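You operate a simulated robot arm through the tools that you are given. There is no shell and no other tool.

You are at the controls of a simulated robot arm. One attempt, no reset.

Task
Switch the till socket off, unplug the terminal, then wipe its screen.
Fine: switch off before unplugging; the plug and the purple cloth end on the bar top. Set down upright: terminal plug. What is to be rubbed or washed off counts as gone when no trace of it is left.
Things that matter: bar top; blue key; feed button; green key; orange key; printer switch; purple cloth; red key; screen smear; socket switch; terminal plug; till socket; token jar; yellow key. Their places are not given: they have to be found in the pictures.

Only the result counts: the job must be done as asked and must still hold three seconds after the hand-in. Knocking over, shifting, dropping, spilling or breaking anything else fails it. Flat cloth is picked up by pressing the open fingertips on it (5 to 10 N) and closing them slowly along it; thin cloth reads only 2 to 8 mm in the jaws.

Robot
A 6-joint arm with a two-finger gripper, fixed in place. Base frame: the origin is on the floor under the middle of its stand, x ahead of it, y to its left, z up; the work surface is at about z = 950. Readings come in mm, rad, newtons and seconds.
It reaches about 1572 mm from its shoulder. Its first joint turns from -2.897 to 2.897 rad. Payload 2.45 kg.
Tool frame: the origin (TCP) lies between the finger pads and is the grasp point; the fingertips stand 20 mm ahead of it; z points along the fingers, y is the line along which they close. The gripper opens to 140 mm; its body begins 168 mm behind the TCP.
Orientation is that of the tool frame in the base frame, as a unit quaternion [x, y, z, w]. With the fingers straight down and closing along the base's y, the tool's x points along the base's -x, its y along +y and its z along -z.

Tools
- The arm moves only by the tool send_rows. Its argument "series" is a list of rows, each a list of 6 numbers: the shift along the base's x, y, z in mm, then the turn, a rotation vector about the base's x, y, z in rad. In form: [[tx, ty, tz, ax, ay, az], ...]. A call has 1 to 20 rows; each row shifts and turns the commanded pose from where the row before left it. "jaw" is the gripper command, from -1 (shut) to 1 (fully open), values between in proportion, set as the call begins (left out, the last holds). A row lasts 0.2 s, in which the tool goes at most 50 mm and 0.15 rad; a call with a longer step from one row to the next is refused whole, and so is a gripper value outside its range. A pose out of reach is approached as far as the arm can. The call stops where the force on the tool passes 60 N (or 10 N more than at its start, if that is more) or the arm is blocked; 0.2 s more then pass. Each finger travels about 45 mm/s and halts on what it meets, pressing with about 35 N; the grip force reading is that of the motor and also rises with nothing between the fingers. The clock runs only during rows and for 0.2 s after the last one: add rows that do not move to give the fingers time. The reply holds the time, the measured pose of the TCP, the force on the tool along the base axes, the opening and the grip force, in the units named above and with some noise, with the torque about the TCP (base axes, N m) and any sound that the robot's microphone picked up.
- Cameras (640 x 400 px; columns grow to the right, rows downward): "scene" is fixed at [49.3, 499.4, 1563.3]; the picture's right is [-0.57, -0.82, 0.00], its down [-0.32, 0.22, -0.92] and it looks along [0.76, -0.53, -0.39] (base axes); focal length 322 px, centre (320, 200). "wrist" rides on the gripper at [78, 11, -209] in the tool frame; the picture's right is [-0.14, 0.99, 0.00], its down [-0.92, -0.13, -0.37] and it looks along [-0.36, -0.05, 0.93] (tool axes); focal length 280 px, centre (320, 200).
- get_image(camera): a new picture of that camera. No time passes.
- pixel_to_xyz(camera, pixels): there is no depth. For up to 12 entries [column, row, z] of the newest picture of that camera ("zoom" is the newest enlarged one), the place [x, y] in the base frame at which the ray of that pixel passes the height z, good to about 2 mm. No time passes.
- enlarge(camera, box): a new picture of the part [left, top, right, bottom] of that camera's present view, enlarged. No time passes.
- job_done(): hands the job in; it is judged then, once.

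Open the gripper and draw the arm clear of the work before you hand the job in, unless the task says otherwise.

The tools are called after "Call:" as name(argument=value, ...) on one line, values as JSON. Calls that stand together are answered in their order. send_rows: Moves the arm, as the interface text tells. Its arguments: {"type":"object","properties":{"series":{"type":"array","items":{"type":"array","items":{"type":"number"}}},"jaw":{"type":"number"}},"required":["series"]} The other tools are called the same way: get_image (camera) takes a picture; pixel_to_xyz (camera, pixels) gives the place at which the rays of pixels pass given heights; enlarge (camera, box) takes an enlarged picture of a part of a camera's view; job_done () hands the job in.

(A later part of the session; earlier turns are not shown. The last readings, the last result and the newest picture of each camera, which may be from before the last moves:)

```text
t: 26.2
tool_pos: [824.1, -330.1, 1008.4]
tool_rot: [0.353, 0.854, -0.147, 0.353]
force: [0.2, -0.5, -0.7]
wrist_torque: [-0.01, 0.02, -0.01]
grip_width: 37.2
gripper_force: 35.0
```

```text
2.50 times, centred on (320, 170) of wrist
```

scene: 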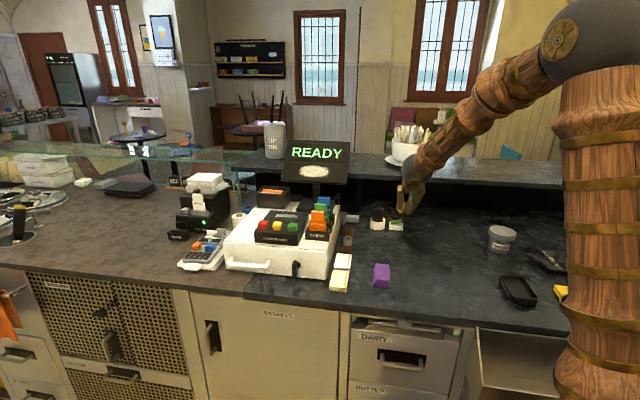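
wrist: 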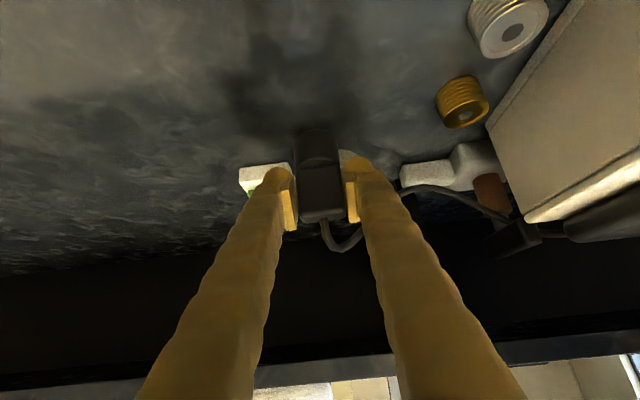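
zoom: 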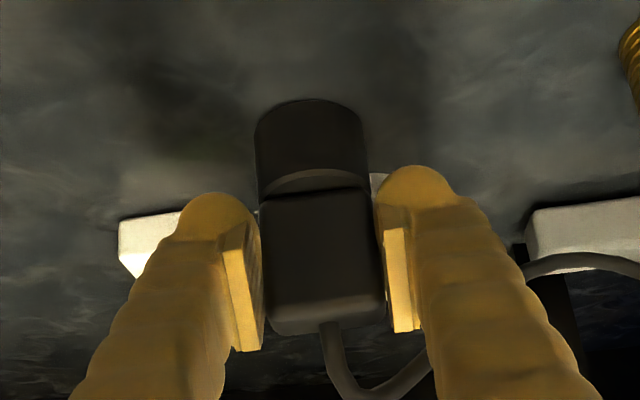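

Force is near zero with the plug just at the surface. I open the fingers gently to ~56 mm.

Call:
send_rows(series=[[0, 0, -0.4, 0, 0, 0], [0, 0, 0, 0, 0, 0], [0, 0, 0, 0, 0, 0]], jaw=-0.3)

Call:
enlarge(camera="wrist", box=[240, 90, 400, 250])

Call:
enlarge(camera="scene", box=[356, 190, 404, 238])

```text
t: 27.0
tool_pos: [824.1, -330.2, 1009.2]
tool_rot: [0.353, 0.854, -0.146, 0.353]
force: [0.0, 0.6, 0.4]
wrist_torque: [-0.02, 0.03, 0.01]
grip_width: 49.0
gripper_force: 0.0
```

```text
2.50 times, centred on (320, 170) of wrist
```

zoom: 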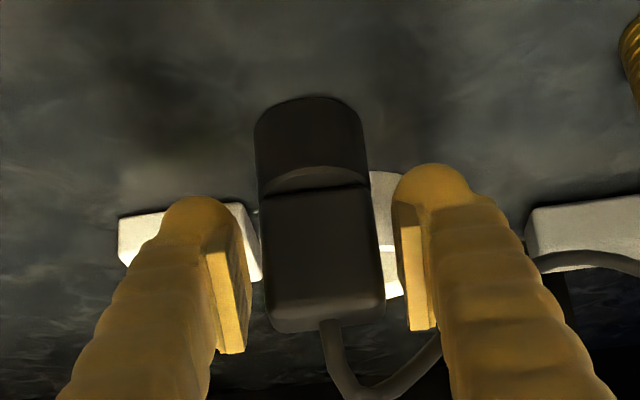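

```text
8.33 times, centred on (380, 214) of scene
```

zoom: 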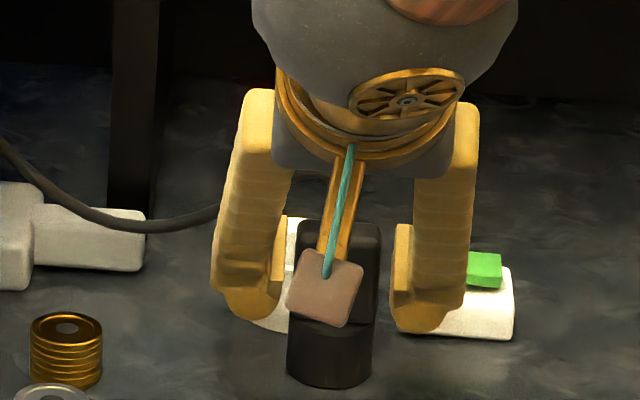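

The plug stands on its own. I widen slightly and retreat straight back along the tool axis.

Call:
send_rows(series=[[0, 0, 0, 0, 0, 0], [0, 0, 0, 0, 0, 0], [-4, 4, 5.66, 0, 0, 0], [-6, 6, 8.5, 0, 0, 0], [-10, 10, 14.1, 0, 0, 0], [-10, 10, 14.1, 0, 0, 0], [-12, 12, 17, 0, 0, 0], [-12, 12, 17, 0, 0, 0], [-15, 15, 21, 0, 0, 0], [-15, 15, 21, 0, 0, 0], [0, 0, 0, 0, 0, 0]], jaw=-0.15)

Call:
get_image(camera="wrist")

Call:
get_image(camera="scene")

Call:
enlarge(camera="scene", box=[340, 180, 420, 250])

```text
t: 29.4
tool_pos: [740.1, -244.1, 1128.4]
tool_rot: [0.354, 0.853, -0.147, 0.355]
force: [0.3, 0.0, 1.0]
wrist_torque: [0.01, 0.01, -0.02]
grip_width: 59.4
gripper_force: 0.1
```

```text
taken
```

wrist: 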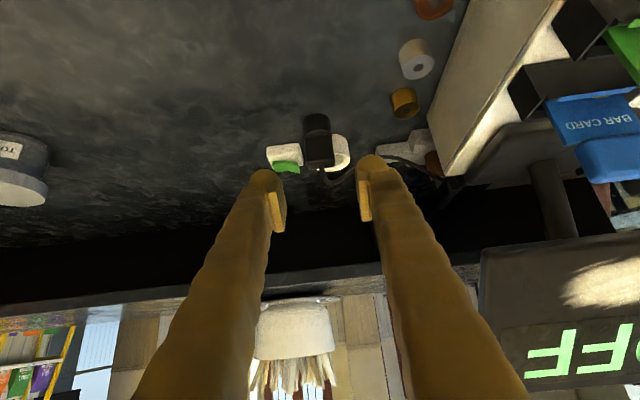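

```text
taken
```

scene: 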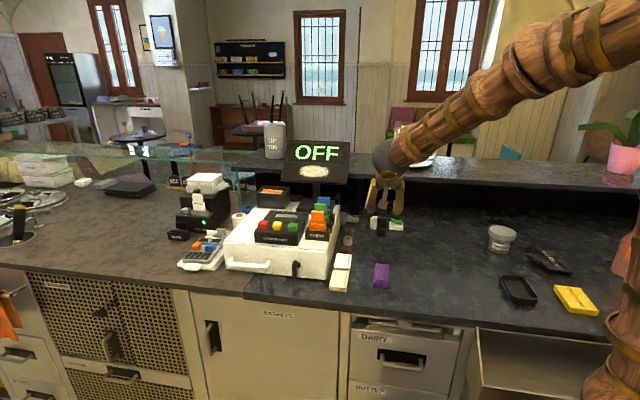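

```text
5.71 times, centred on (380, 215) of scene
```

zoom: 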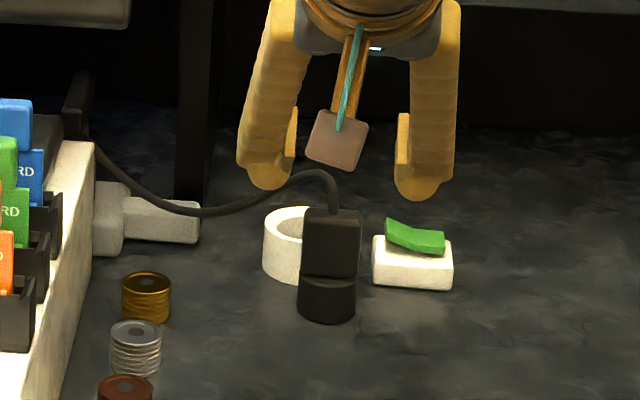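

The screen now reads OFF and the plug stands upright at zoom (330,260). Next I study the screen plane: rise and move along the bar to look at the screen head-on.

Call:
send_rows(series=[[-8, 8, 32, 0, 0, 0], [-8, 8, 32, 0, 0, 0], [-8, 8, 32, 0, 0, 0], [-8, 8, 32, 0, 0, 0], [26.5, 26.5, 0, 0, 0, 0], [26.5, 26.5, 0, 0, 0, 0], [26.5, 26.5, 0, 0, 0, 0], [26.5, 26.5, 0, 0, 0, 0], [26.5, 26.5, 0, 0, 0, 0], [26.5, 26.5, 0, 0, 0, 0], [26.5, 26.5, 0, 0, 0, 0], [0, 0, 0, 0, 0, 0]], jaw=1)

Call:
get_image(camera="wrist")

Call:
get_image(camera="scene")

```text
t: 32.0
tool_pos: [895.4, -27.0, 1254.5]
tool_rot: [0.354, 0.853, -0.147, 0.354]
force: [0.0, 0.1, -0.5]
wrist_torque: [0.03, 0.02, 0.0]
grip_width: 139.9
gripper_force: 0.1
```

```text
taken
```

wrist: 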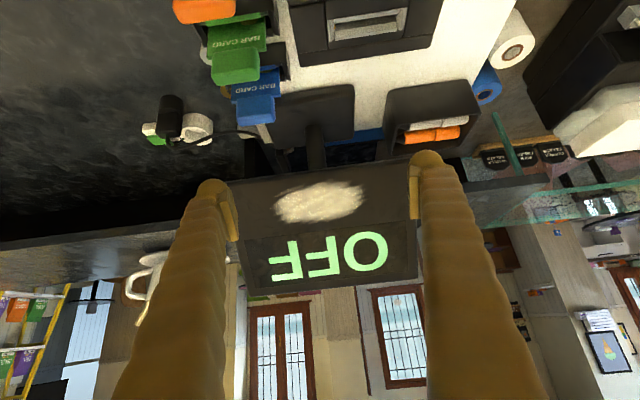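

```text
taken
```

scene: 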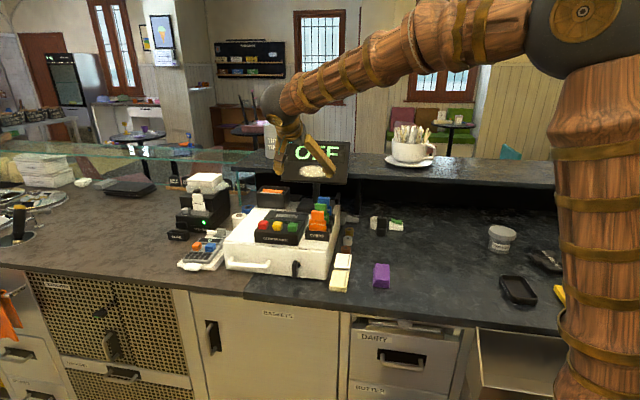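

The whole screen is visible between the fingers: smear at (318,201). I enlarge it and the scene version.

Call:
enlarge(camera="wrist", box=[210, 130, 450, 310])

Call:
enlarge(camera="scene", box=[260, 120, 360, 200])

```text
2.22 times, centred on (330, 220) of wrist
```

zoom: 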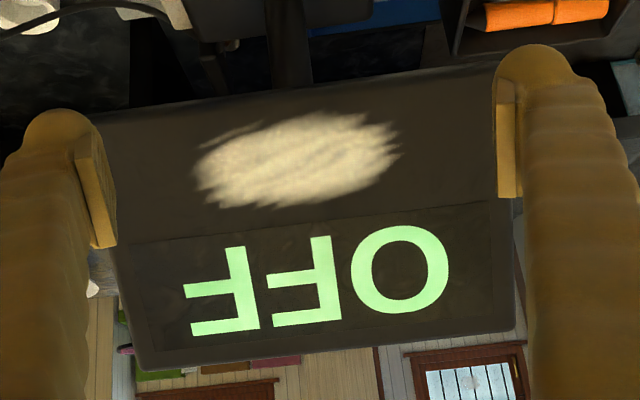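

```text
5.00 times, centred on (310, 160) of scene
```

zoom: 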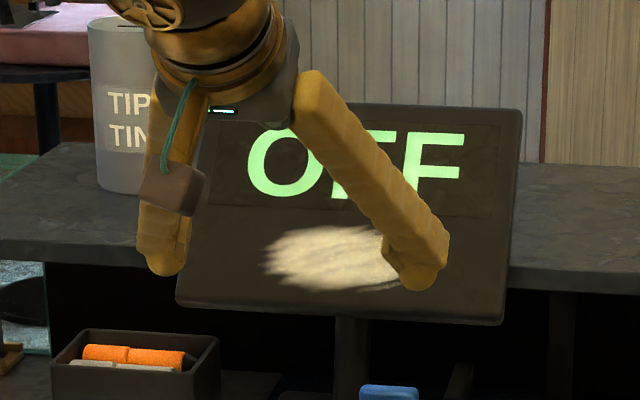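

I triangulate the four screen corners from both views at several heights.

Call:
pixel_to_xyz(camera="wrist", pixels=[[417.8, 276.3, 1240], [417.8, 276.3, 1280], [249, 296.5, 1240], [249, 296.5, 1280], [231, 180.4, 1140], [231, 180.4, 1180], [411, 159.3, 1140], [411, 159.3, 1180]])

Call:
pixel_to_xyz(camera="scene", pixels=[[288, 139.75, 1240], [288, 139.75, 1280], [350, 145, 1240], [350, 145, 1280], [346, 184.75, 1140], [346, 184.75, 1180], [281.5, 180.25, 1140], [281.5, 180.25, 1180]])

```text
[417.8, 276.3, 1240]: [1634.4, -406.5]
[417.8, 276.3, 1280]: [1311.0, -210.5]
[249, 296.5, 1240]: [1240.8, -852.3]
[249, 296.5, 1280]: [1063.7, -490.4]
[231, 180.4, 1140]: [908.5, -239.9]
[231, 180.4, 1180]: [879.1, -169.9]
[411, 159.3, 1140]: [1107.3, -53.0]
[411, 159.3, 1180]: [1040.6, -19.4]
```

```text
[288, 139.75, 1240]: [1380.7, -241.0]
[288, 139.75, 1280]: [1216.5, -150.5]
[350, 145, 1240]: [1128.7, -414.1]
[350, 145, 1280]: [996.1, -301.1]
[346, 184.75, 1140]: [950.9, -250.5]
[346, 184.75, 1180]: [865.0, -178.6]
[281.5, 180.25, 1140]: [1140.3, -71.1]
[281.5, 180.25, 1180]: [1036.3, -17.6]
```

The screen plane runs from bottom edge (c≈753,z≈1176) to top edge (c≈864,z≈1302): leaning ~41° back, so a ~48° tool tilt is perpendicular to it. Now I go above the cloth, returning the tool to vertical, to pick it across its 43 mm width.

Call:
send_rows(series=[[-34, -13.5, -5, 0.0926, 0.0926, 0], [-34, -13.5, -5, 0.0926, 0.0926, 0], [-34, -13.5, -10, 0.0926, 0.0926, 0], [-34, -13.5, -10, 0.0926, 0.0926, 0], [-34, -13.5, -15, 0.0926, 0.0926, 0], [-34, -13.5, -15, 0.0926, 0.0926, 0], [-34, -13.5, -22, 0, 0, 0], [-34, -13.5, -22, 0, 0, 0], [0, 0, 0, 0, 0, 0]], jaw=0.15)

Call:
get_image(camera="wrist")

Call:
enlarge(camera="scene", box=[340, 200, 440, 300])

```text
t: 34.0
tool_pos: [618.9, -134.3, 1151.4]
tool_rot: [0.383, 0.924, -0.001, 0.002]
force: [0.1, 0.1, -0.5]
wrist_torque: [-0.02, 0.01, 0.03]
grip_width: 80.4
gripper_force: 0.0
```

```text
taken
```

wrist: 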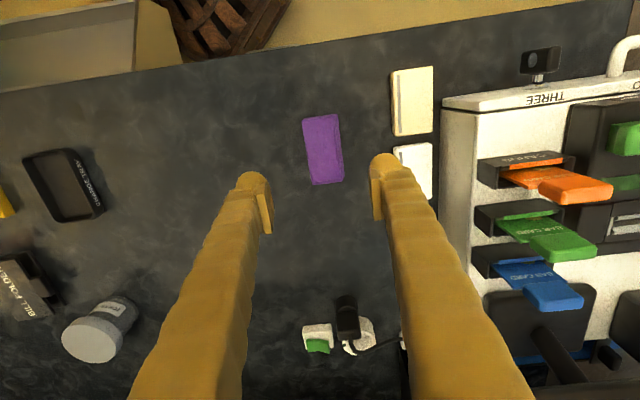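

```text
4.00 times, centred on (390, 250) of scene
```

zoom: 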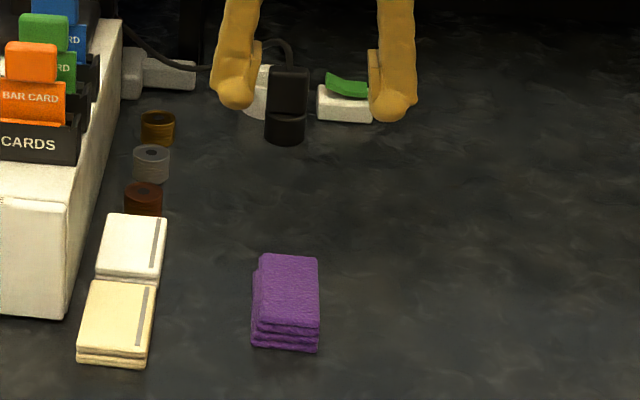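

The cloth shows at wrist (323,149), nearly aligned with the jaws. I enlarge to refine its centre and angle.

Call:
enlarge(camera="wrist", box=[270, 100, 390, 200])

Call:
enlarge(camera="scene", box=[365, 255, 405, 295])

```text
4.00 times, centred on (330, 150) of wrist
```

zoom: 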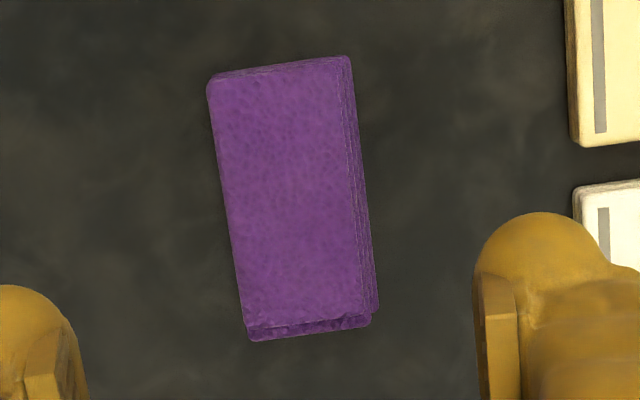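

```text
10.00 times, centred on (385, 275) of scene
```

zoom: 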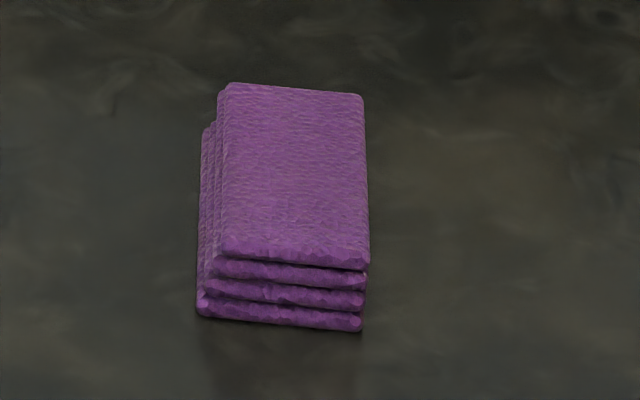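

I map the top-face corners at heights 968–975 in both cameras.

Call:
pixel_to_xyz(camera="wrist", pixels=[[302.3, 121, 970], [336, 114.7, 970], [342, 179, 970], [311.5, 182, 970], [323, 149.5, 970], [323, 149.5, 980], [311.5, 185, 950], [343, 181, 950]])

Call:
pixel_to_xyz(camera="zoom", pixels=[[230, 83, 970], [363, 94, 970], [369, 262, 970], [221, 246, 970], [296, 172, 970], [296, 172, 980], [199, 308, 950], [361, 330, 950]])

```text
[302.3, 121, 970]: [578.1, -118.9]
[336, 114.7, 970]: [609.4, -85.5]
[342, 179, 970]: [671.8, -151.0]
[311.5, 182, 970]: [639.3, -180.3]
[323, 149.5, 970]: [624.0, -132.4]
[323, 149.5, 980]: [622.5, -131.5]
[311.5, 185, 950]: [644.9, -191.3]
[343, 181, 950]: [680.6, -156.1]
```

```text
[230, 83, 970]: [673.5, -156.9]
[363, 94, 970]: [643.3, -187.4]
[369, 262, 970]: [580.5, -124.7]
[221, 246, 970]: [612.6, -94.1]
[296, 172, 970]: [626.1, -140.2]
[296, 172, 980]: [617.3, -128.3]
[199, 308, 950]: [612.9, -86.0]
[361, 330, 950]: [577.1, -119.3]
```

Cloth: centre (624,-133.5), about 88×46×25 mm, aligned with the jaws. I centre over it and descend to z≈1012 (tips ~17 mm above its top).

Call:
send_rows(series=[[4.9, 0.8, -25, 0, 0, 0], [0, 0, -35, 0, 0, 0], [0, 0, -35, 0, 0, 0], [0, 0, -30, 0, 0, 0], [0, 0, -14, 0, 0, 0], [0, 0, 0, 0, 0, 0]])

Call:
get_image(camera="wrist")

Call:
enlarge(camera="scene", box=[340, 220, 420, 300])

```text
t: 35.4
tool_pos: [625.6, -134.4, 1011.8]
tool_rot: [0.383, 0.924, 0.0, 0.0]
force: [-0.1, -0.8, -0.1]
wrist_torque: [0.0, 0.01, 0.02]
grip_width: 80.7
gripper_force: 0.1
```

```text
taken
```

wrist: 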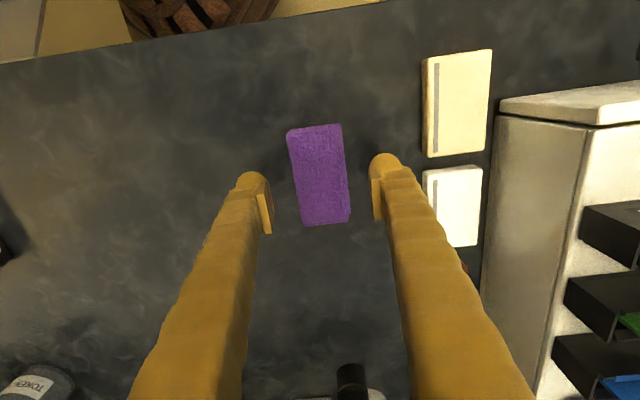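

```text
5.00 times, centred on (380, 260) of scene
```

zoom: 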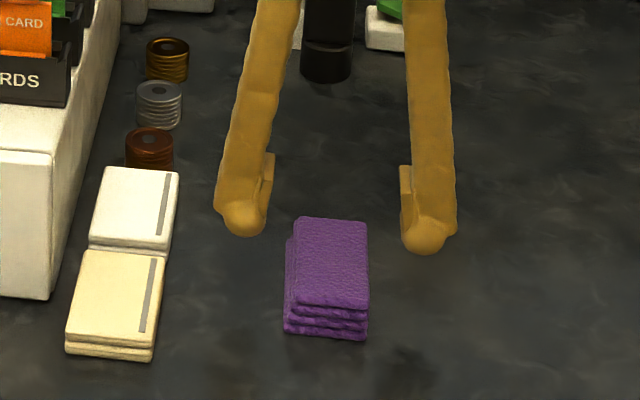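

The cloth is centered between the fingers. I descend to z≈975 so that the tips stop ~5 mm above the bar.

Call:
send_rows(series=[[0, 0, -7, 0, 0, 0], [0, 0, -7, 0, 0, 0], [0, 0, -7, 0, 0, 0], [0, 0, -7, 0, 0, 0], [0, 0, -5, 0, 0, 0], [0, 0, -4, 0, 0, 0], [0, 0, 0, 0, 0, 0]])

Call:
get_image(camera="wrist")

Call:
enlarge(camera="scene", box=[340, 230, 420, 300])

```text
t: 37.0
tool_pos: [626.6, -135.6, 975.1]
tool_rot: [0.382, 0.924, -0.001, -0.001]
force: [0.1, 0.6, -0.5]
wrist_torque: [-0.01, -0.01, 0.01]
grip_width: 80.4
gripper_force: 0.0
```

```text
taken
```

wrist: 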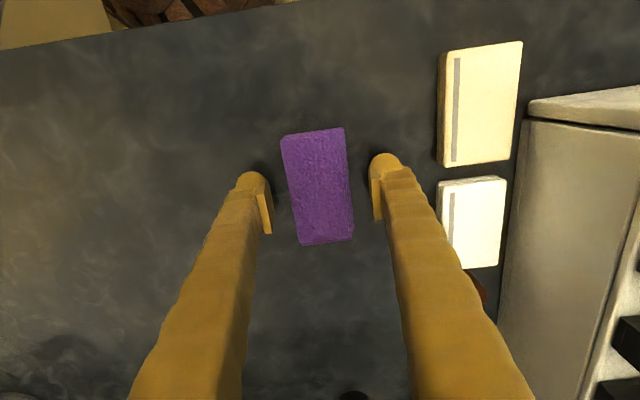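

```text
5.71 times, centred on (380, 265) of scene
```

zoom: 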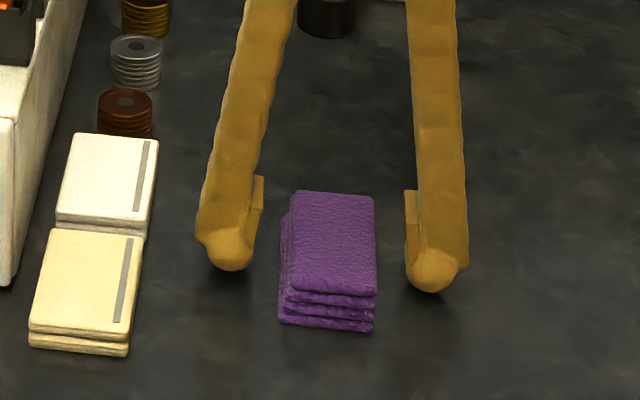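

I go 2.5 mm lower for more pad overlap and close gradually to about 49 mm first.

Call:
send_rows(series=[[-1.4, 1.4, -1.5, 0, 0, 0], [-0.7, 0.7, -1, 0, 0, 0], [0, 0, 0, 0, 0, 0]], jaw=-0.3)

Call:
send_rows(series=[[0, 0, 0, 0, 0, 0], [0, 0, 0, 0, 0, 0]], jaw=-0.36)

Call:
get_image(camera="wrist")

```text
t: 37.8
tool_pos: [624.7, -133.6, 972.7]
tool_rot: [0.383, 0.924, 0.0, 0.0]
force: [0.1, 0.0, 0.8]
wrist_torque: [0.03, -0.03, 0.01]
grip_width: 49.9
gripper_force: 0.9
```

```text
t: 38.4
tool_pos: [624.0, -133.6, 972.1]
tool_rot: [0.382, 0.924, 0.0, 0.0]
force: [1.6, 0.8, 1.5]
wrist_torque: [-0.01, -0.01, -0.01]
grip_width: 48.8
gripper_force: 34.6
```

```text
taken
```

wrist: 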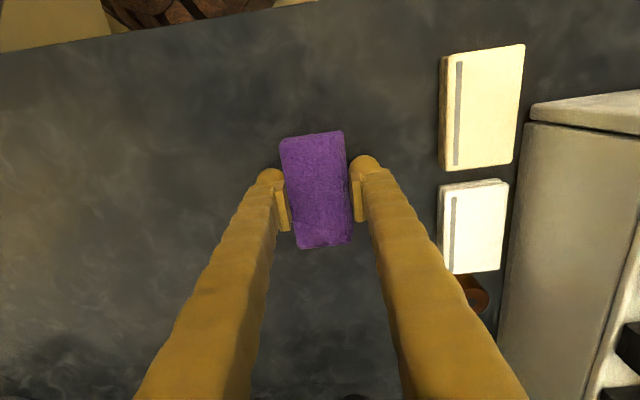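

The jaws hold the cloth at 48.8 mm with 34.6 N. I command full close and lift 30 mm.

Call:
send_rows(series=[[0, 0, 0, 0, 0, 0], [0, 0, 0, 0, 0, 0], [0, 0, 4, 0, 0, 0], [0, 0, 6, 0, 0, 0], [0, 0, 10, 0, 0, 0], [0, 0, 10, 0, 0, 0], [0, 0, 0, 0, 0, 0]], jaw=-1)

Call:
get_image(camera="wrist")

Call:
enlarge(camera="scene", box=[340, 220, 420, 300])

```text
t: 40.0
tool_pos: [624.5, -132.4, 1004.2]
tool_rot: [0.383, 0.924, 0.0, 0.0]
force: [0.4, -0.2, -0.4]
wrist_torque: [0.02, -0.03, 0.01]
grip_width: 48.4
gripper_force: 35.1
```

```text
taken
```

wrist: 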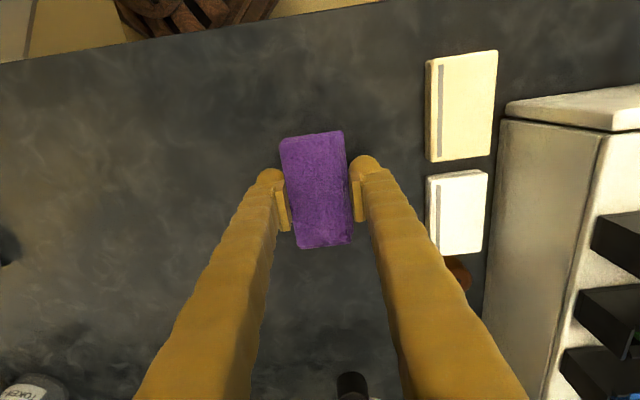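

```text
5.00 times, centred on (380, 260) of scene
```

zoom: 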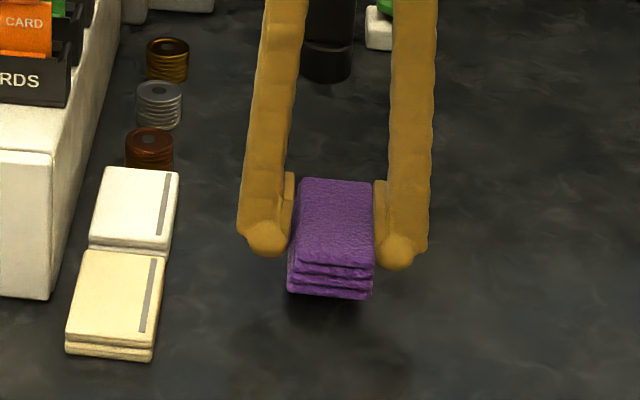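

The cloth is firmly held as a block; its face sits ~22.5 mm ahead of the TCP. I rise and tilt the tool 48.6°, then move to a hover ~60 mm off the screen in front of the smear.

Call:
send_rows(series=[[0, 0, 30, 0, 0, 0], [0, 0, 38, 0, 0, 0], [0, 0, 38, -0.0999, -0.0999, 0], [0, 0, 38, -0.0999, -0.0999, 0], [0, 0, 38, -0.0999, -0.0999, 0], [0, 0, 38, -0.0999, -0.0999, 0], [0, 0, 38, -0.0999, -0.0999, 0], [0, 0, 2, -0.0999, -0.0999, 0], [38.7, 5.9, 0, 0, 0, 0], [38.7, 5.9, 0, 0, 0, 0], [38.7, 5.9, 0, 0, 0, 0], [38.7, 5.9, 0, 0, 0, 0], [38.7, 5.9, 0, 0, 0, 0], [38.7, 5.9, 0, 0, 0, 0], [38.7, 5.9, 0, 0, 0, 0], [38.7, 5.9, 0, 0, 0, 0], [0, 0, 0, 0, 0, 0]])

Call:
get_image(camera="wrist")

Call:
get_image(camera="scene")

Call:
enlarge(camera="scene", box=[250, 110, 370, 200])

```text
t: 43.6
tool_pos: [935.4, -84.7, 1261.1]
tool_rot: [0.349, 0.842, -0.158, 0.379]
force: [0.2, -0.1, 0.1]
wrist_torque: [0.01, 0.02, 0.0]
grip_width: 48.7
gripper_force: 35.3
```

```text
taken
```

wrist: 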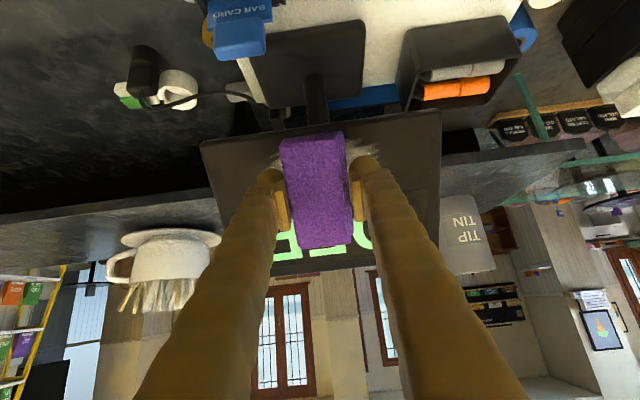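

```text
taken
```

scene: 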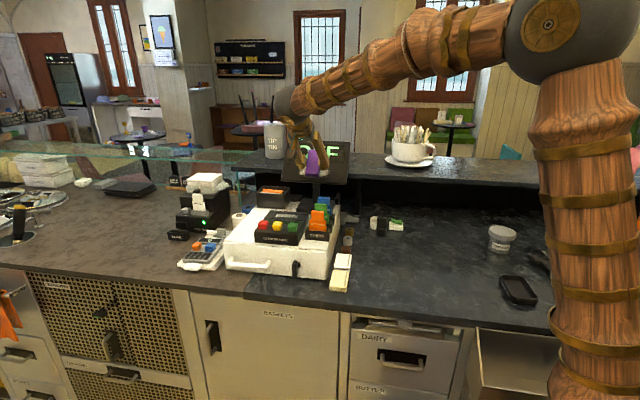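

```text
4.44 times, centred on (310, 155) of scene
```

zoom: 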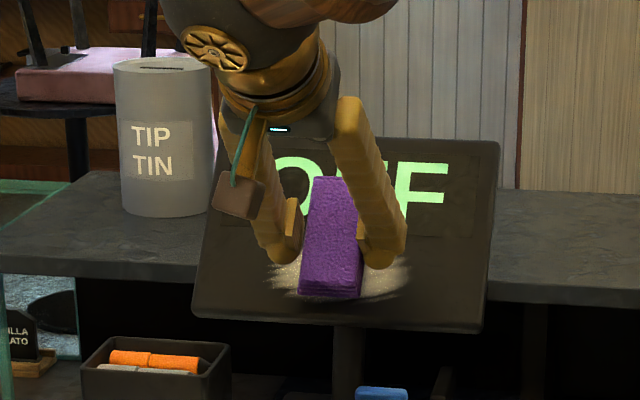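

I use this new view to refine the screen's bottom corners, at wrist (201,145) and (440,112).

Call:
enlarge(camera="wrist", box=[190, 90, 460, 290])

Call:
pixel_to_xyz(camera="wrist", pixels=[[201, 144, 1160], [201, 144, 1190], [440, 111, 1160], [440, 111, 1190], [275, 275, 1290], [275, 275, 1310]])

```text
2.00 times, centred on (325, 190) of wrist
```

zoom: 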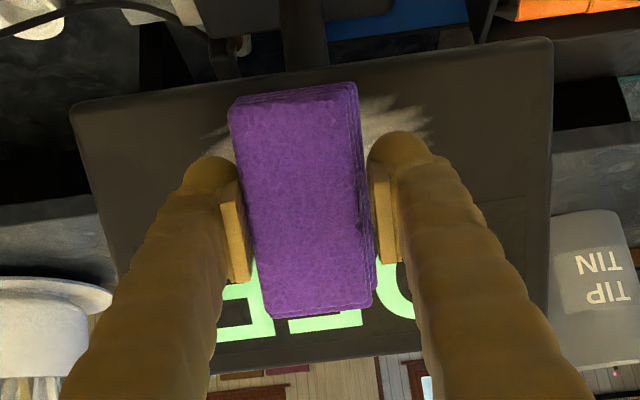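

```text
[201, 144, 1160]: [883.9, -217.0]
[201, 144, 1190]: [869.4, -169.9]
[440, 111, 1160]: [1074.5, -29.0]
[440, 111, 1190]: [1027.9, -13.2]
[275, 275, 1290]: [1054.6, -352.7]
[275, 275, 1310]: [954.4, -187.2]
```

The bottom edge fits (c≈757,z≈1174), but the lean of the screen is uncertain (23–41°). I back away upward and view the screen from above with the tool vertical to fix its top edge.

Call:
send_rows(series=[[-8, 8, 35, 0, 0, 0], [-8, 8, 35, 0, 0, 0], [-8, 8, 35, 0, 0, 0], [-5, 5, 35, 0, 0, 0], [-24, -24, 10, 0.0999, 0.0999, 0], [-24, -24, 10, 0.0999, 0.0999, 0], [-24, -24, 0, 0.0999, 0.0999, 0], [-24, -24, 0, 0.0999, 0.0999, 0], [-24, -24, 0, 0.0999, 0.0999, 0], [-24, -24, 0, 0.0999, 0.0999, 0], [0, 0, 0, 0, 0, 0]])

Call:
get_image(camera="wrist")

Call:
enlarge(camera="wrist", box=[380, 140, 600, 320])

Call:
enlarge(camera="scene", box=[270, 130, 360, 190])

```text
t: 46.0
tool_pos: [760.4, -200.3, 1422.2]
tool_rot: [0.383, 0.924, 0.0, -0.001]
force: [0.5, -0.5, -0.6]
wrist_torque: [0.04, 0.03, -0.02]
grip_width: 48.3
gripper_force: 34.5
```

```text
taken
```

wrist: 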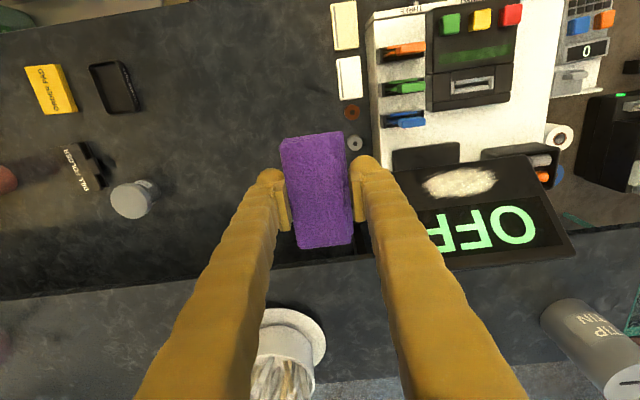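

```text
2.22 times, centred on (490, 230) of wrist
```

zoom: 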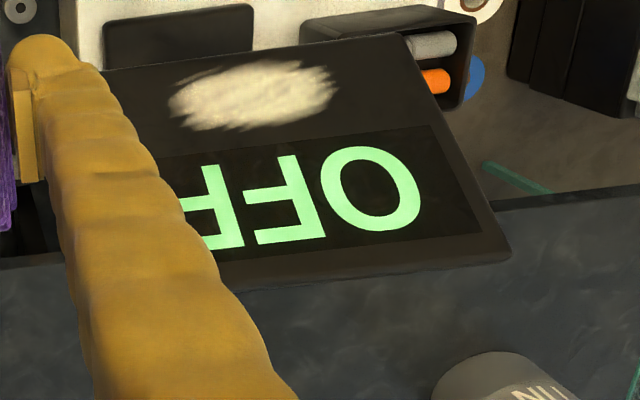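

```text
6.67 times, centred on (315, 160) of scene
```

zoom: 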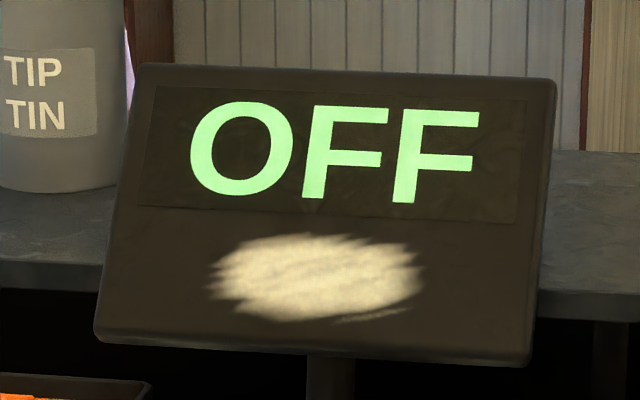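

This top view shows the screen clearly. I match features (letter O centre, panel corners, screen corner, smear centre, F corner) between wrist and scene.

Call:
pixel_to_xyz(camera="wrist", pixels=[[512.95, 224.6, 1230], [512.95, 224.6, 1280], [539.5, 197.15, 1230], [562, 244.85, 1280], [562, 244.85, 1310], [526, 155.75, 1160], [526, 155.75, 1190], [459.4, 182.75, 1180], [459.4, 182.75, 1220], [461.65, 249.35, 1280], [461.65, 249.35, 1310], [539.5, 197.15, 1270]])

Call:
pixel_to_xyz(camera="scene", pixels=[[303.15, 152.2, 1230], [303.15, 152.2, 1280], [287.7, 161.2, 1230], [290.55, 143.05, 1280], [290.55, 143.05, 1310], [281.55, 180.25, 1160], [281.55, 180.25, 1190], [314.25, 171.7, 1180], [314.25, 171.7, 1220], [325.2, 146.2, 1280], [325.2, 146.2, 1310], [287.7, 161.2, 1270]])

```text
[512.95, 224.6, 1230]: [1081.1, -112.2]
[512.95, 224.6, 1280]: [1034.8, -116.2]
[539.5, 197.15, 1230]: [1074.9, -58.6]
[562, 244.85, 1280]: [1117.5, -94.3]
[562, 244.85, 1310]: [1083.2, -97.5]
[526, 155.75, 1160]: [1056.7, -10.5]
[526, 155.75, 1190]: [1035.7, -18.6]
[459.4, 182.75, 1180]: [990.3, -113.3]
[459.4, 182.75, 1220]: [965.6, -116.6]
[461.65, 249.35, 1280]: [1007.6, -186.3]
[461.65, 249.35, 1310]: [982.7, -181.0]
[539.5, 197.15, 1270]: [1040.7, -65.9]
```

```text
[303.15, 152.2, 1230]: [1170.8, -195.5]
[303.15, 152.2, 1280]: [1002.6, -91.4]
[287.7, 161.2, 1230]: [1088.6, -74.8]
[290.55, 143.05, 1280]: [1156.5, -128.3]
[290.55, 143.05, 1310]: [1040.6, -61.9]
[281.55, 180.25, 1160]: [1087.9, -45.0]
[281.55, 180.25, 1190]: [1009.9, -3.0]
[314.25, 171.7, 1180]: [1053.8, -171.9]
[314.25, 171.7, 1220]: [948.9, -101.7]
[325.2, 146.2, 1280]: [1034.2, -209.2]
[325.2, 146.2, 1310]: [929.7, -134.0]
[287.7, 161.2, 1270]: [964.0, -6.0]
```

Fitting six features, the screen leans 40° back with ~0° yaw; smear centre at about e=604, (c 768,z 1212). I tilt the tool 50° and move to a hover ~35 mm off the screen in front of the smear.

Call:
send_rows(series=[[24.5, 24.5, -20, -0.10285, -0.10285, 0], [24.5, 24.5, -20, -0.10285, -0.10285, 0], [24.5, 24.5, -20, -0.10285, -0.10285, 0], [24.5, 24.5, -20, -0.10285, -0.10285, 0], [24.5, 24.5, -20, -0.10285, -0.10285, 0], [24.5, 24.5, -20, -0.10285, -0.10285, 0], [8.8, -8.8, -14, 0, 0, 0], [8.8, -8.8, -14, 0, 0, 0], [8.8, -8.8, -14, 0, 0, 0], [8.8, -8.8, -14, 0, 0, 0], [0, 0, 0, 0, 0, 0]])

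Call:
get_image(camera="wrist")

Call:
enlarge(camera="scene", box=[260, 120, 360, 195])

```text
t: 48.4
tool_pos: [944.2, -87.4, 1245.8]
tool_rot: [0.347, 0.837, -0.162, 0.39]
force: [0.2, 0.1, -0.3]
wrist_torque: [0.01, 0.0, 0.05]
grip_width: 48.0
gripper_force: 35.1
```

```text
taken
```

wrist: 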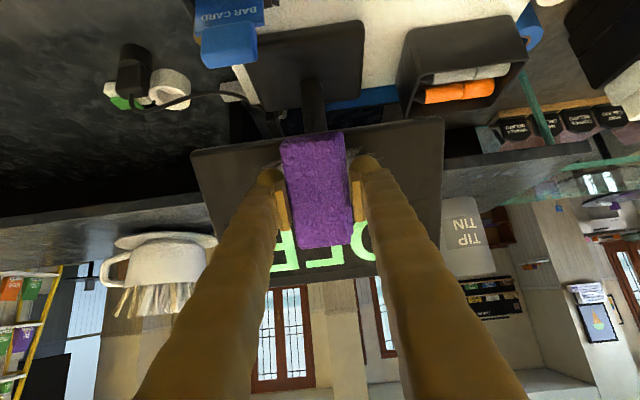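

```text
5.33 times, centred on (310, 158) of scene
```

zoom: 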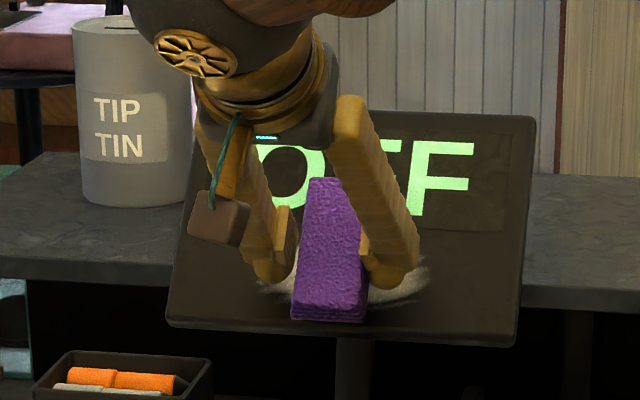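

The cloth hovers in front of the smear, between e≈582 and 629. I approach along the screen normal, 24 mm first.

Call:
send_rows(series=[[3.25, -3.25, -3.86, 0, 0, 0], [3.25, -3.25, -3.86, 0, 0, 0], [3.25, -3.25, -3.86, 0, 0, 0], [3.25, -3.25, -3.86, 0, 0, 0], [0, 0, 0, 0, 0, 0]])

Call:
enlarge(camera="scene", box=[270, 130, 350, 190])

Call:
enlarge(camera="wrist", box=[180, 90, 460, 290])

```text
t: 49.6
tool_pos: [956.3, -101.4, 1230.4]
tool_rot: [0.347, 0.837, -0.162, 0.39]
force: [-1.1, 0.0, -0.5]
wrist_torque: [0.0, 0.0, 0.03]
grip_width: 48.3
gripper_force: 35.3
```

```text
6.67 times, centred on (310, 160) of scene
```

zoom: 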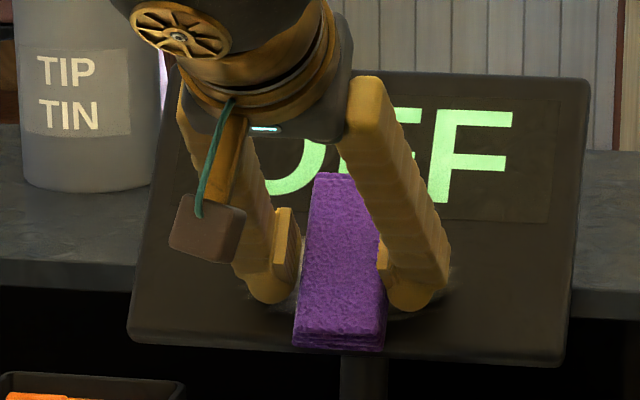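

```text
2.00 times, centred on (320, 190) of wrist
```

zoom: 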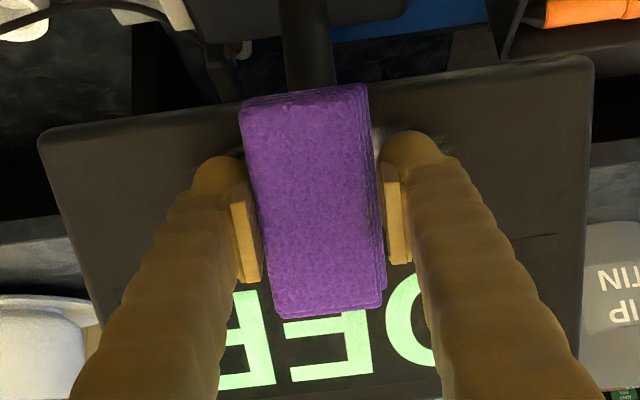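

Still off the screen. I shift 4 mm up along the screen and creep in at 1.5 mm per row.

Call:
send_rows(series=[[1.82, -1.82, 3.1, 0, 0, 0], [0.81, -0.81, -0.965, 0, 0, 0], [0.81, -0.81, -0.965, 0, 0, 0], [0.81, -0.81, -0.965, 0, 0, 0], [0.81, -0.81, -0.965, 0, 0, 0], [0, 0, 0, 0, 0, 0]])

```text
t: 51.0
tool_pos: [960.2, -105.0, 1231.7]
tool_rot: [0.347, 0.837, -0.162, 0.391]
force: [-28.3, 27.0, 26.3]
wrist_torque: [0.11, 0.14, -0.01]
grip_width: 48.2
gripper_force: 34.7
```

Contact at 47 N, with tiny torque – so the face lies flush on the screen. I back off 1.2 mm to reduce to ~10 N.

Call:
send_rows(series=[[-0.65, 0.65, 0.77, 0, 0, 0], [0, 0, 0, 0, 0, 0]])

```text
t: 51.6
tool_pos: [961.5, -105.1, 1232.1]
tool_rot: [0.346, 0.837, -0.162, 0.392]
force: [-16.3, 16.0, 23.8]
wrist_torque: [-0.03, -0.05, 0.05]
grip_width: 48.6
gripper_force: 35.0
```

Now 33 N along the normal; back off a further 1.2 mm.

Call:
send_rows(series=[[-0.65, 0.65, 0.77, 0, 0, 0], [0, 0, 0, 0, 0, 0]])

```text
t: 52.2
tool_pos: [959.3, -104.0, 1231.0]
tool_rot: [0.347, 0.837, -0.162, 0.39]
force: [-2.8, 3.2, 10.6]
wrist_torque: [-0.06, -0.18, 0.04]
grip_width: 48.0
gripper_force: 35.4
```

About 10 N normal now. I start sweeping toward -e (25 mm) and check the force.

Call:
send_rows(series=[[-3.5, -3.5, 0, 0, 0, 0], [-3.5, -3.5, 0, 0, 0, 0], [-3.5, -3.5, 0, 0, 0, 0], [-3.5, -3.5, 0, 0, 0, 0], [-3.5, -3.5, 0, 0, 0, 0]])

Call:
enlarge(camera="scene", box=[270, 130, 350, 190])

```text
t: 53.4
tool_pos: [942.6, -122.4, 1231.8]
tool_rot: [0.347, 0.837, -0.161, 0.391]
force: [0.2, -1.0, 0.1]
wrist_torque: [0.0, -0.02, -0.02]
grip_width: 48.5
gripper_force: 34.6
```

```text
6.67 times, centred on (310, 160) of scene
```

zoom: 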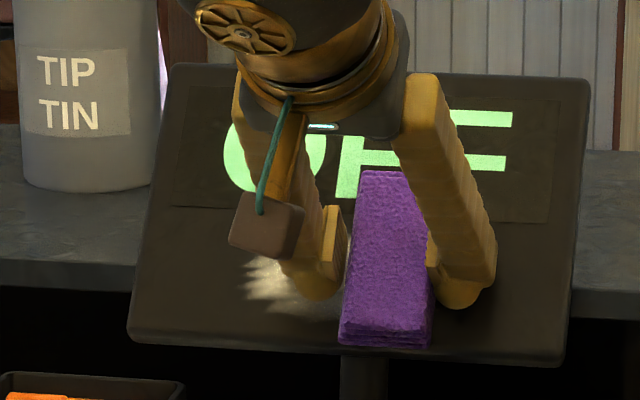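

Contact was lost slightly (0 N) after moving 25 mm. I press in 0.8 mm along the normal here.

Call:
send_rows(series=[[0.43, -0.43, -0.51, 0, 0, 0], [0, 0, 0, 0, 0, 0]])

```text
t: 54.0
tool_pos: [942.8, -122.9, 1232.0]
tool_rot: [0.347, 0.837, -0.163, 0.391]
force: [-5.3, 6.5, 4.5]
wrist_torque: [0.06, 0.09, 0.02]
grip_width: 48.5
gripper_force: 34.7
```

9 N here. I continue toward -e, adding 0.12 mm of normal advance per 5 mm step.

Call:
send_rows(series=[[-3.47, -3.6, -0.077, 0, 0, 0], [-3.47, -3.6, -0.077, 0, 0, 0], [-3.47, -3.6, -0.077, 0, 0, 0], [-3.47, -3.6, -0.077, 0, 0, 0], [-3.47, -3.6, -0.077, 0, 0, 0]])

Call:
enlarge(camera="wrist", box=[180, 90, 460, 290])

```text
t: 55.2
tool_pos: [925.1, -140.6, 1231.7]
tool_rot: [0.347, 0.837, -0.161, 0.391]
force: [-5.9, 21.7, 18.2]
wrist_torque: [0.02, -0.04, 0.07]
grip_width: 48.3
gripper_force: 35.3
```

```text
2.00 times, centred on (320, 190) of wrist
```

zoom: 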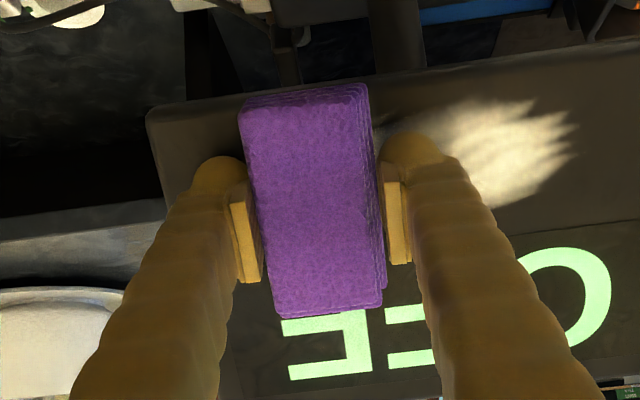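

27 N now, so no more advance is needed. I continue 20 mm to -e with a slight relief, then will sweep back.

Call:
send_rows(series=[[-3.7, -3.37, 0.19, 0, 0, 0], [-3.7, -3.37, 0.19, 0, 0, 0], [-3.535, -3.535, 0, 0, 0, 0], [-3.535, -3.535, 0, 0, 0, 0]])

```text
t: 56.2
tool_pos: [910.6, -156.0, 1230.4]
tool_rot: [0.347, 0.837, -0.162, 0.391]
force: [-5.9, 19.9, 19.9]
wrist_torque: [0.08, -0.17, 0.14]
grip_width: 48.2
gripper_force: 34.5
```

At e≈534, past the smear's -e end. Now I sweep back toward +e, relieving 0.5 mm first, 40 mm at a time.

Call:
send_rows(series=[[-0.27, 0.27, 0.32, 0, 0, 0], [4.24, 4.24, 0, 0, 0, 0], [4.24, 4.24, 0, 0, 0, 0], [4.24, 4.24, 0, 0, 0, 0], [4.24, 4.24, 0, 0, 0, 0], [4.24, 4.24, 0, 0, 0, 0]])

```text
t: 57.6
tool_pos: [931.6, -134.2, 1231.9]
tool_rot: [0.347, 0.837, -0.163, 0.391]
force: [-4.0, 1.4, 2.9]
wrist_torque: [-0.02, -0.01, 0.0]
grip_width: 48.4
gripper_force: 34.4
```

Light contact (5 N). I add 0.4 mm of press and continue +e by 30 mm.

Call:
send_rows(series=[[0.22, -0.22, -0.26, 0, 0, 0], [4.24, 4.24, 0, 0, 0, 0], [4.24, 4.24, 0, 0, 0, 0], [4.24, 4.24, 0, 0, 0, 0], [4.24, 4.24, 0, 0, 0, 0], [4.24, 4.24, 0, 0, 0, 0]])

Call:
enlarge(camera="wrist", box=[180, 90, 460, 290])

```text
t: 59.0
tool_pos: [952.4, -112.3, 1231.7]
tool_rot: [0.347, 0.837, -0.162, 0.39]
force: [0.0, -0.2, -0.2]
wrist_torque: [0.03, -0.01, 0.0]
grip_width: 48.5
gripper_force: 34.7
```

```text
2.00 times, centred on (320, 190) of wrist
```

zoom: 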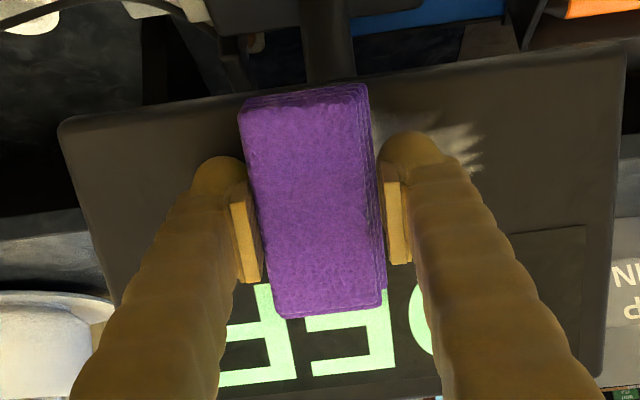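

Contact faded at e≈594; the screen recedes slightly with +e (~1.5°). I advance 0.7 mm and check.

Call:
send_rows(series=[[0.38, -0.38, -0.45, 0, 0, 0], [0, 0, 0, 0, 0, 0]])

```text
t: 59.6
tool_pos: [952.2, -112.5, 1230.7]
tool_rot: [0.347, 0.838, -0.162, 0.39]
force: [-0.7, -0.9, -1.0]
wrist_torque: [0.01, 0.02, 0.01]
grip_width: 48.4
gripper_force: 34.8
```

No contact yet; another 0.6 mm in.

Call:
send_rows(series=[[0.33, -0.33, -0.39, 0, 0, 0], [0, 0, 0, 0, 0, 0]])

```text
t: 60.2
tool_pos: [951.6, -112.4, 1231.5]
tool_rot: [0.347, 0.838, -0.162, 0.39]
force: [-2.9, 2.2, 2.2]
wrist_torque: [0.03, 0.02, -0.03]
grip_width: 48.4
gripper_force: 34.4
```

4 N. I add 0.4 mm and sweep +e with 0.15 mm normal advance per 6 mm.

Call:
send_rows(series=[[0.217, -0.217, -0.257, 0, 0, 0], [4.324, 4.162, -0.096, 0, 0, 0], [4.324, 4.162, -0.096, 0, 0, 0], [4.324, 4.162, -0.096, 0, 0, 0], [4.324, 4.162, -0.096, 0, 0, 0], [4.324, 4.162, -0.096, 0, 0, 0]])

```text
t: 61.6
tool_pos: [973.6, -91.0, 1231.0]
tool_rot: [0.347, 0.837, -0.163, 0.391]
force: [-11.9, 3.7, 10.2]
wrist_torque: [-0.07, 0.0, -0.04]
grip_width: 48.5
gripper_force: 34.8
```

15 N with friction opposing: good rubbing contact at e≈624. I continue +e.

Call:
send_rows(series=[[4.29, 4.2, -0.06, 0, 0, 0], [4.29, 4.2, -0.06, 0, 0, 0], [4.29, 4.2, -0.06, 0, 0, 0], [4.29, 4.2, -0.06, 0, 0, 0], [4.29, 4.2, -0.06, 0, 0, 0]])

```text
t: 62.8
tool_pos: [995.3, -70.8, 1231.0]
tool_rot: [0.347, 0.837, -0.162, 0.391]
force: [-33.6, 9.9, 27.3]
wrist_torque: [-0.18, 0.07, -0.25]
grip_width: 48.3
gripper_force: 35.2
```

41 N – relieve 0.9 mm and continue to e≈680.

Call:
send_rows(series=[[-0.49, 0.49, 0.58, 0, 0, 0], [4.24, 4.24, 0, 0, 0, 0], [4.24, 4.24, 0, 0, 0, 0], [4.24, 4.24, 0, 0, 0, 0], [4.24, 4.24, 0, 0, 0, 0]])

Call:
enlarge(camera="wrist", box=[180, 90, 460, 290])

Call:
enlarge(camera="scene", box=[270, 130, 350, 190])

```text
t: 64.0
tool_pos: [1012.0, -53.5, 1229.3]
tool_rot: [0.347, 0.837, -0.163, 0.391]
force: [-33.7, 10.4, 25.7]
wrist_torque: [-0.12, 0.1, -0.28]
grip_width: 48.4
gripper_force: 35.2
```

```text
2.00 times, centred on (320, 190) of wrist
```

zoom: 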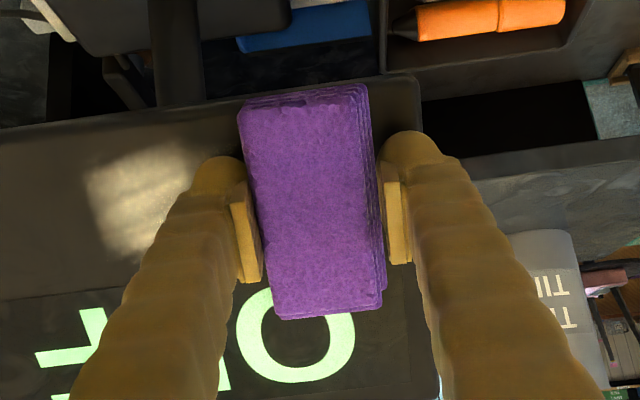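

```text
6.67 times, centred on (310, 160) of scene
```

zoom: 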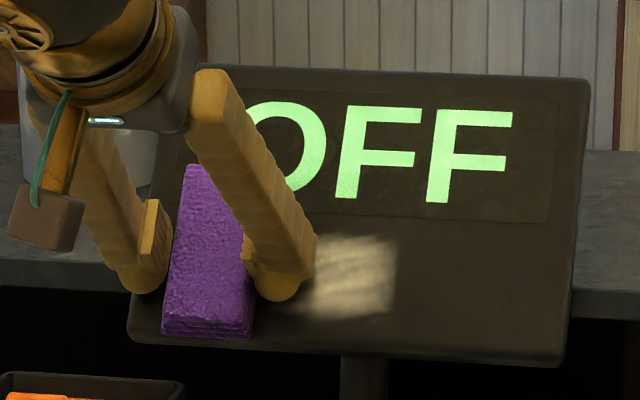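

Both ends are clean, but the middle patch (scene zoom (350,275), e≈575–632) remains where contact was weak. I relieve 0.8 mm and sweep back toward it.

Call:
send_rows(series=[[-0.43, 0.43, 0.51, 0, 0, 0], [-4.24, -4.24, 0, 0, 0, 0], [-4.24, -4.24, 0, 0, 0, 0], [-4.24, -4.24, 0, 0, 0, 0], [-4.24, -4.24, 0, 0, 0, 0]])

```text
t: 65.2
tool_pos: [995.5, -71.3, 1228.5]
tool_rot: [0.346, 0.838, -0.161, 0.39]
force: [-6.5, 16.4, 14.2]
wrist_torque: [0.11, -0.12, 0.15]
grip_width: 48.5
gripper_force: 35.3
```

21 N at e≈653. Continue -e 24 mm without change.

Call:
send_rows(series=[[-4.24, -4.24, 0, 0, 0, 0], [-4.24, -4.24, 0, 0, 0, 0], [-4.24, -4.24, 0, 0, 0, 0], [-4.24, -4.24, 0, 0, 0, 0]])

```text
t: 66.2
tool_pos: [978.7, -86.3, 1229.7]
tool_rot: [0.347, 0.837, -0.163, 0.39]
force: [-2.7, 5.8, 4.2]
wrist_torque: [0.05, -0.05, 0.04]
grip_width: 48.2
gripper_force: 34.9
```

7 N at e≈631. I add 0.5 mm and go on -e with small advance per step.

Call:
send_rows(series=[[0.27, -0.27, -0.32, 0, 0, 0], [-4.19, -4.29, -0.06, 0, 0, 0], [-4.19, -4.29, -0.06, 0, 0, 0], [-4.19, -4.29, -0.06, 0, 0, 0]])

```text
t: 67.2
tool_pos: [966.4, -100.2, 1230.0]
tool_rot: [0.347, 0.837, -0.163, 0.39]
force: [-3.2, 11.8, 8.9]
wrist_torque: [0.11, -0.02, 0.01]
grip_width: 48.6
gripper_force: 35.2
```

14 N at e≈612. Continue -e 18 mm.

Call:
send_rows(series=[[-4.19, -4.29, -0.06, 0, 0, 0], [-4.19, -4.29, -0.06, 0, 0, 0], [-4.19, -4.29, -0.06, 0, 0, 0]])

Call:
enlarge(camera="wrist", box=[180, 90, 460, 290])

```text
t: 68.0
tool_pos: [954.0, -113.3, 1230.9]
tool_rot: [0.347, 0.837, -0.163, 0.391]
force: [-6.8, 18.4, 16.0]
wrist_torque: [0.04, -0.06, 0.11]
grip_width: 48.2
gripper_force: 34.5
```

```text
2.00 times, centred on (320, 190) of wrist
```

zoom: 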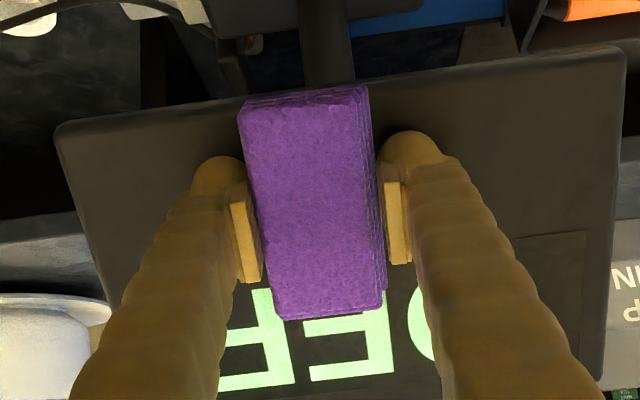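

24 N; the +e side looks clean. I continue -e with a touch of relief.

Call:
send_rows(series=[[-4.4, -4.08, 0.19, 0, 0, 0], [-4.24, -4.24, 0, 0, 0, 0], [-4.24, -4.24, 0, 0, 0, 0], [-4.24, -4.24, 0, 0, 0, 0]])

```text
t: 69.0
tool_pos: [935.9, -129.9, 1227.9]
tool_rot: [0.347, 0.837, -0.162, 0.39]
force: [-5.0, 14.0, 12.4]
wrist_torque: [0.05, -0.09, 0.11]
grip_width: 48.2
gripper_force: 34.6
```

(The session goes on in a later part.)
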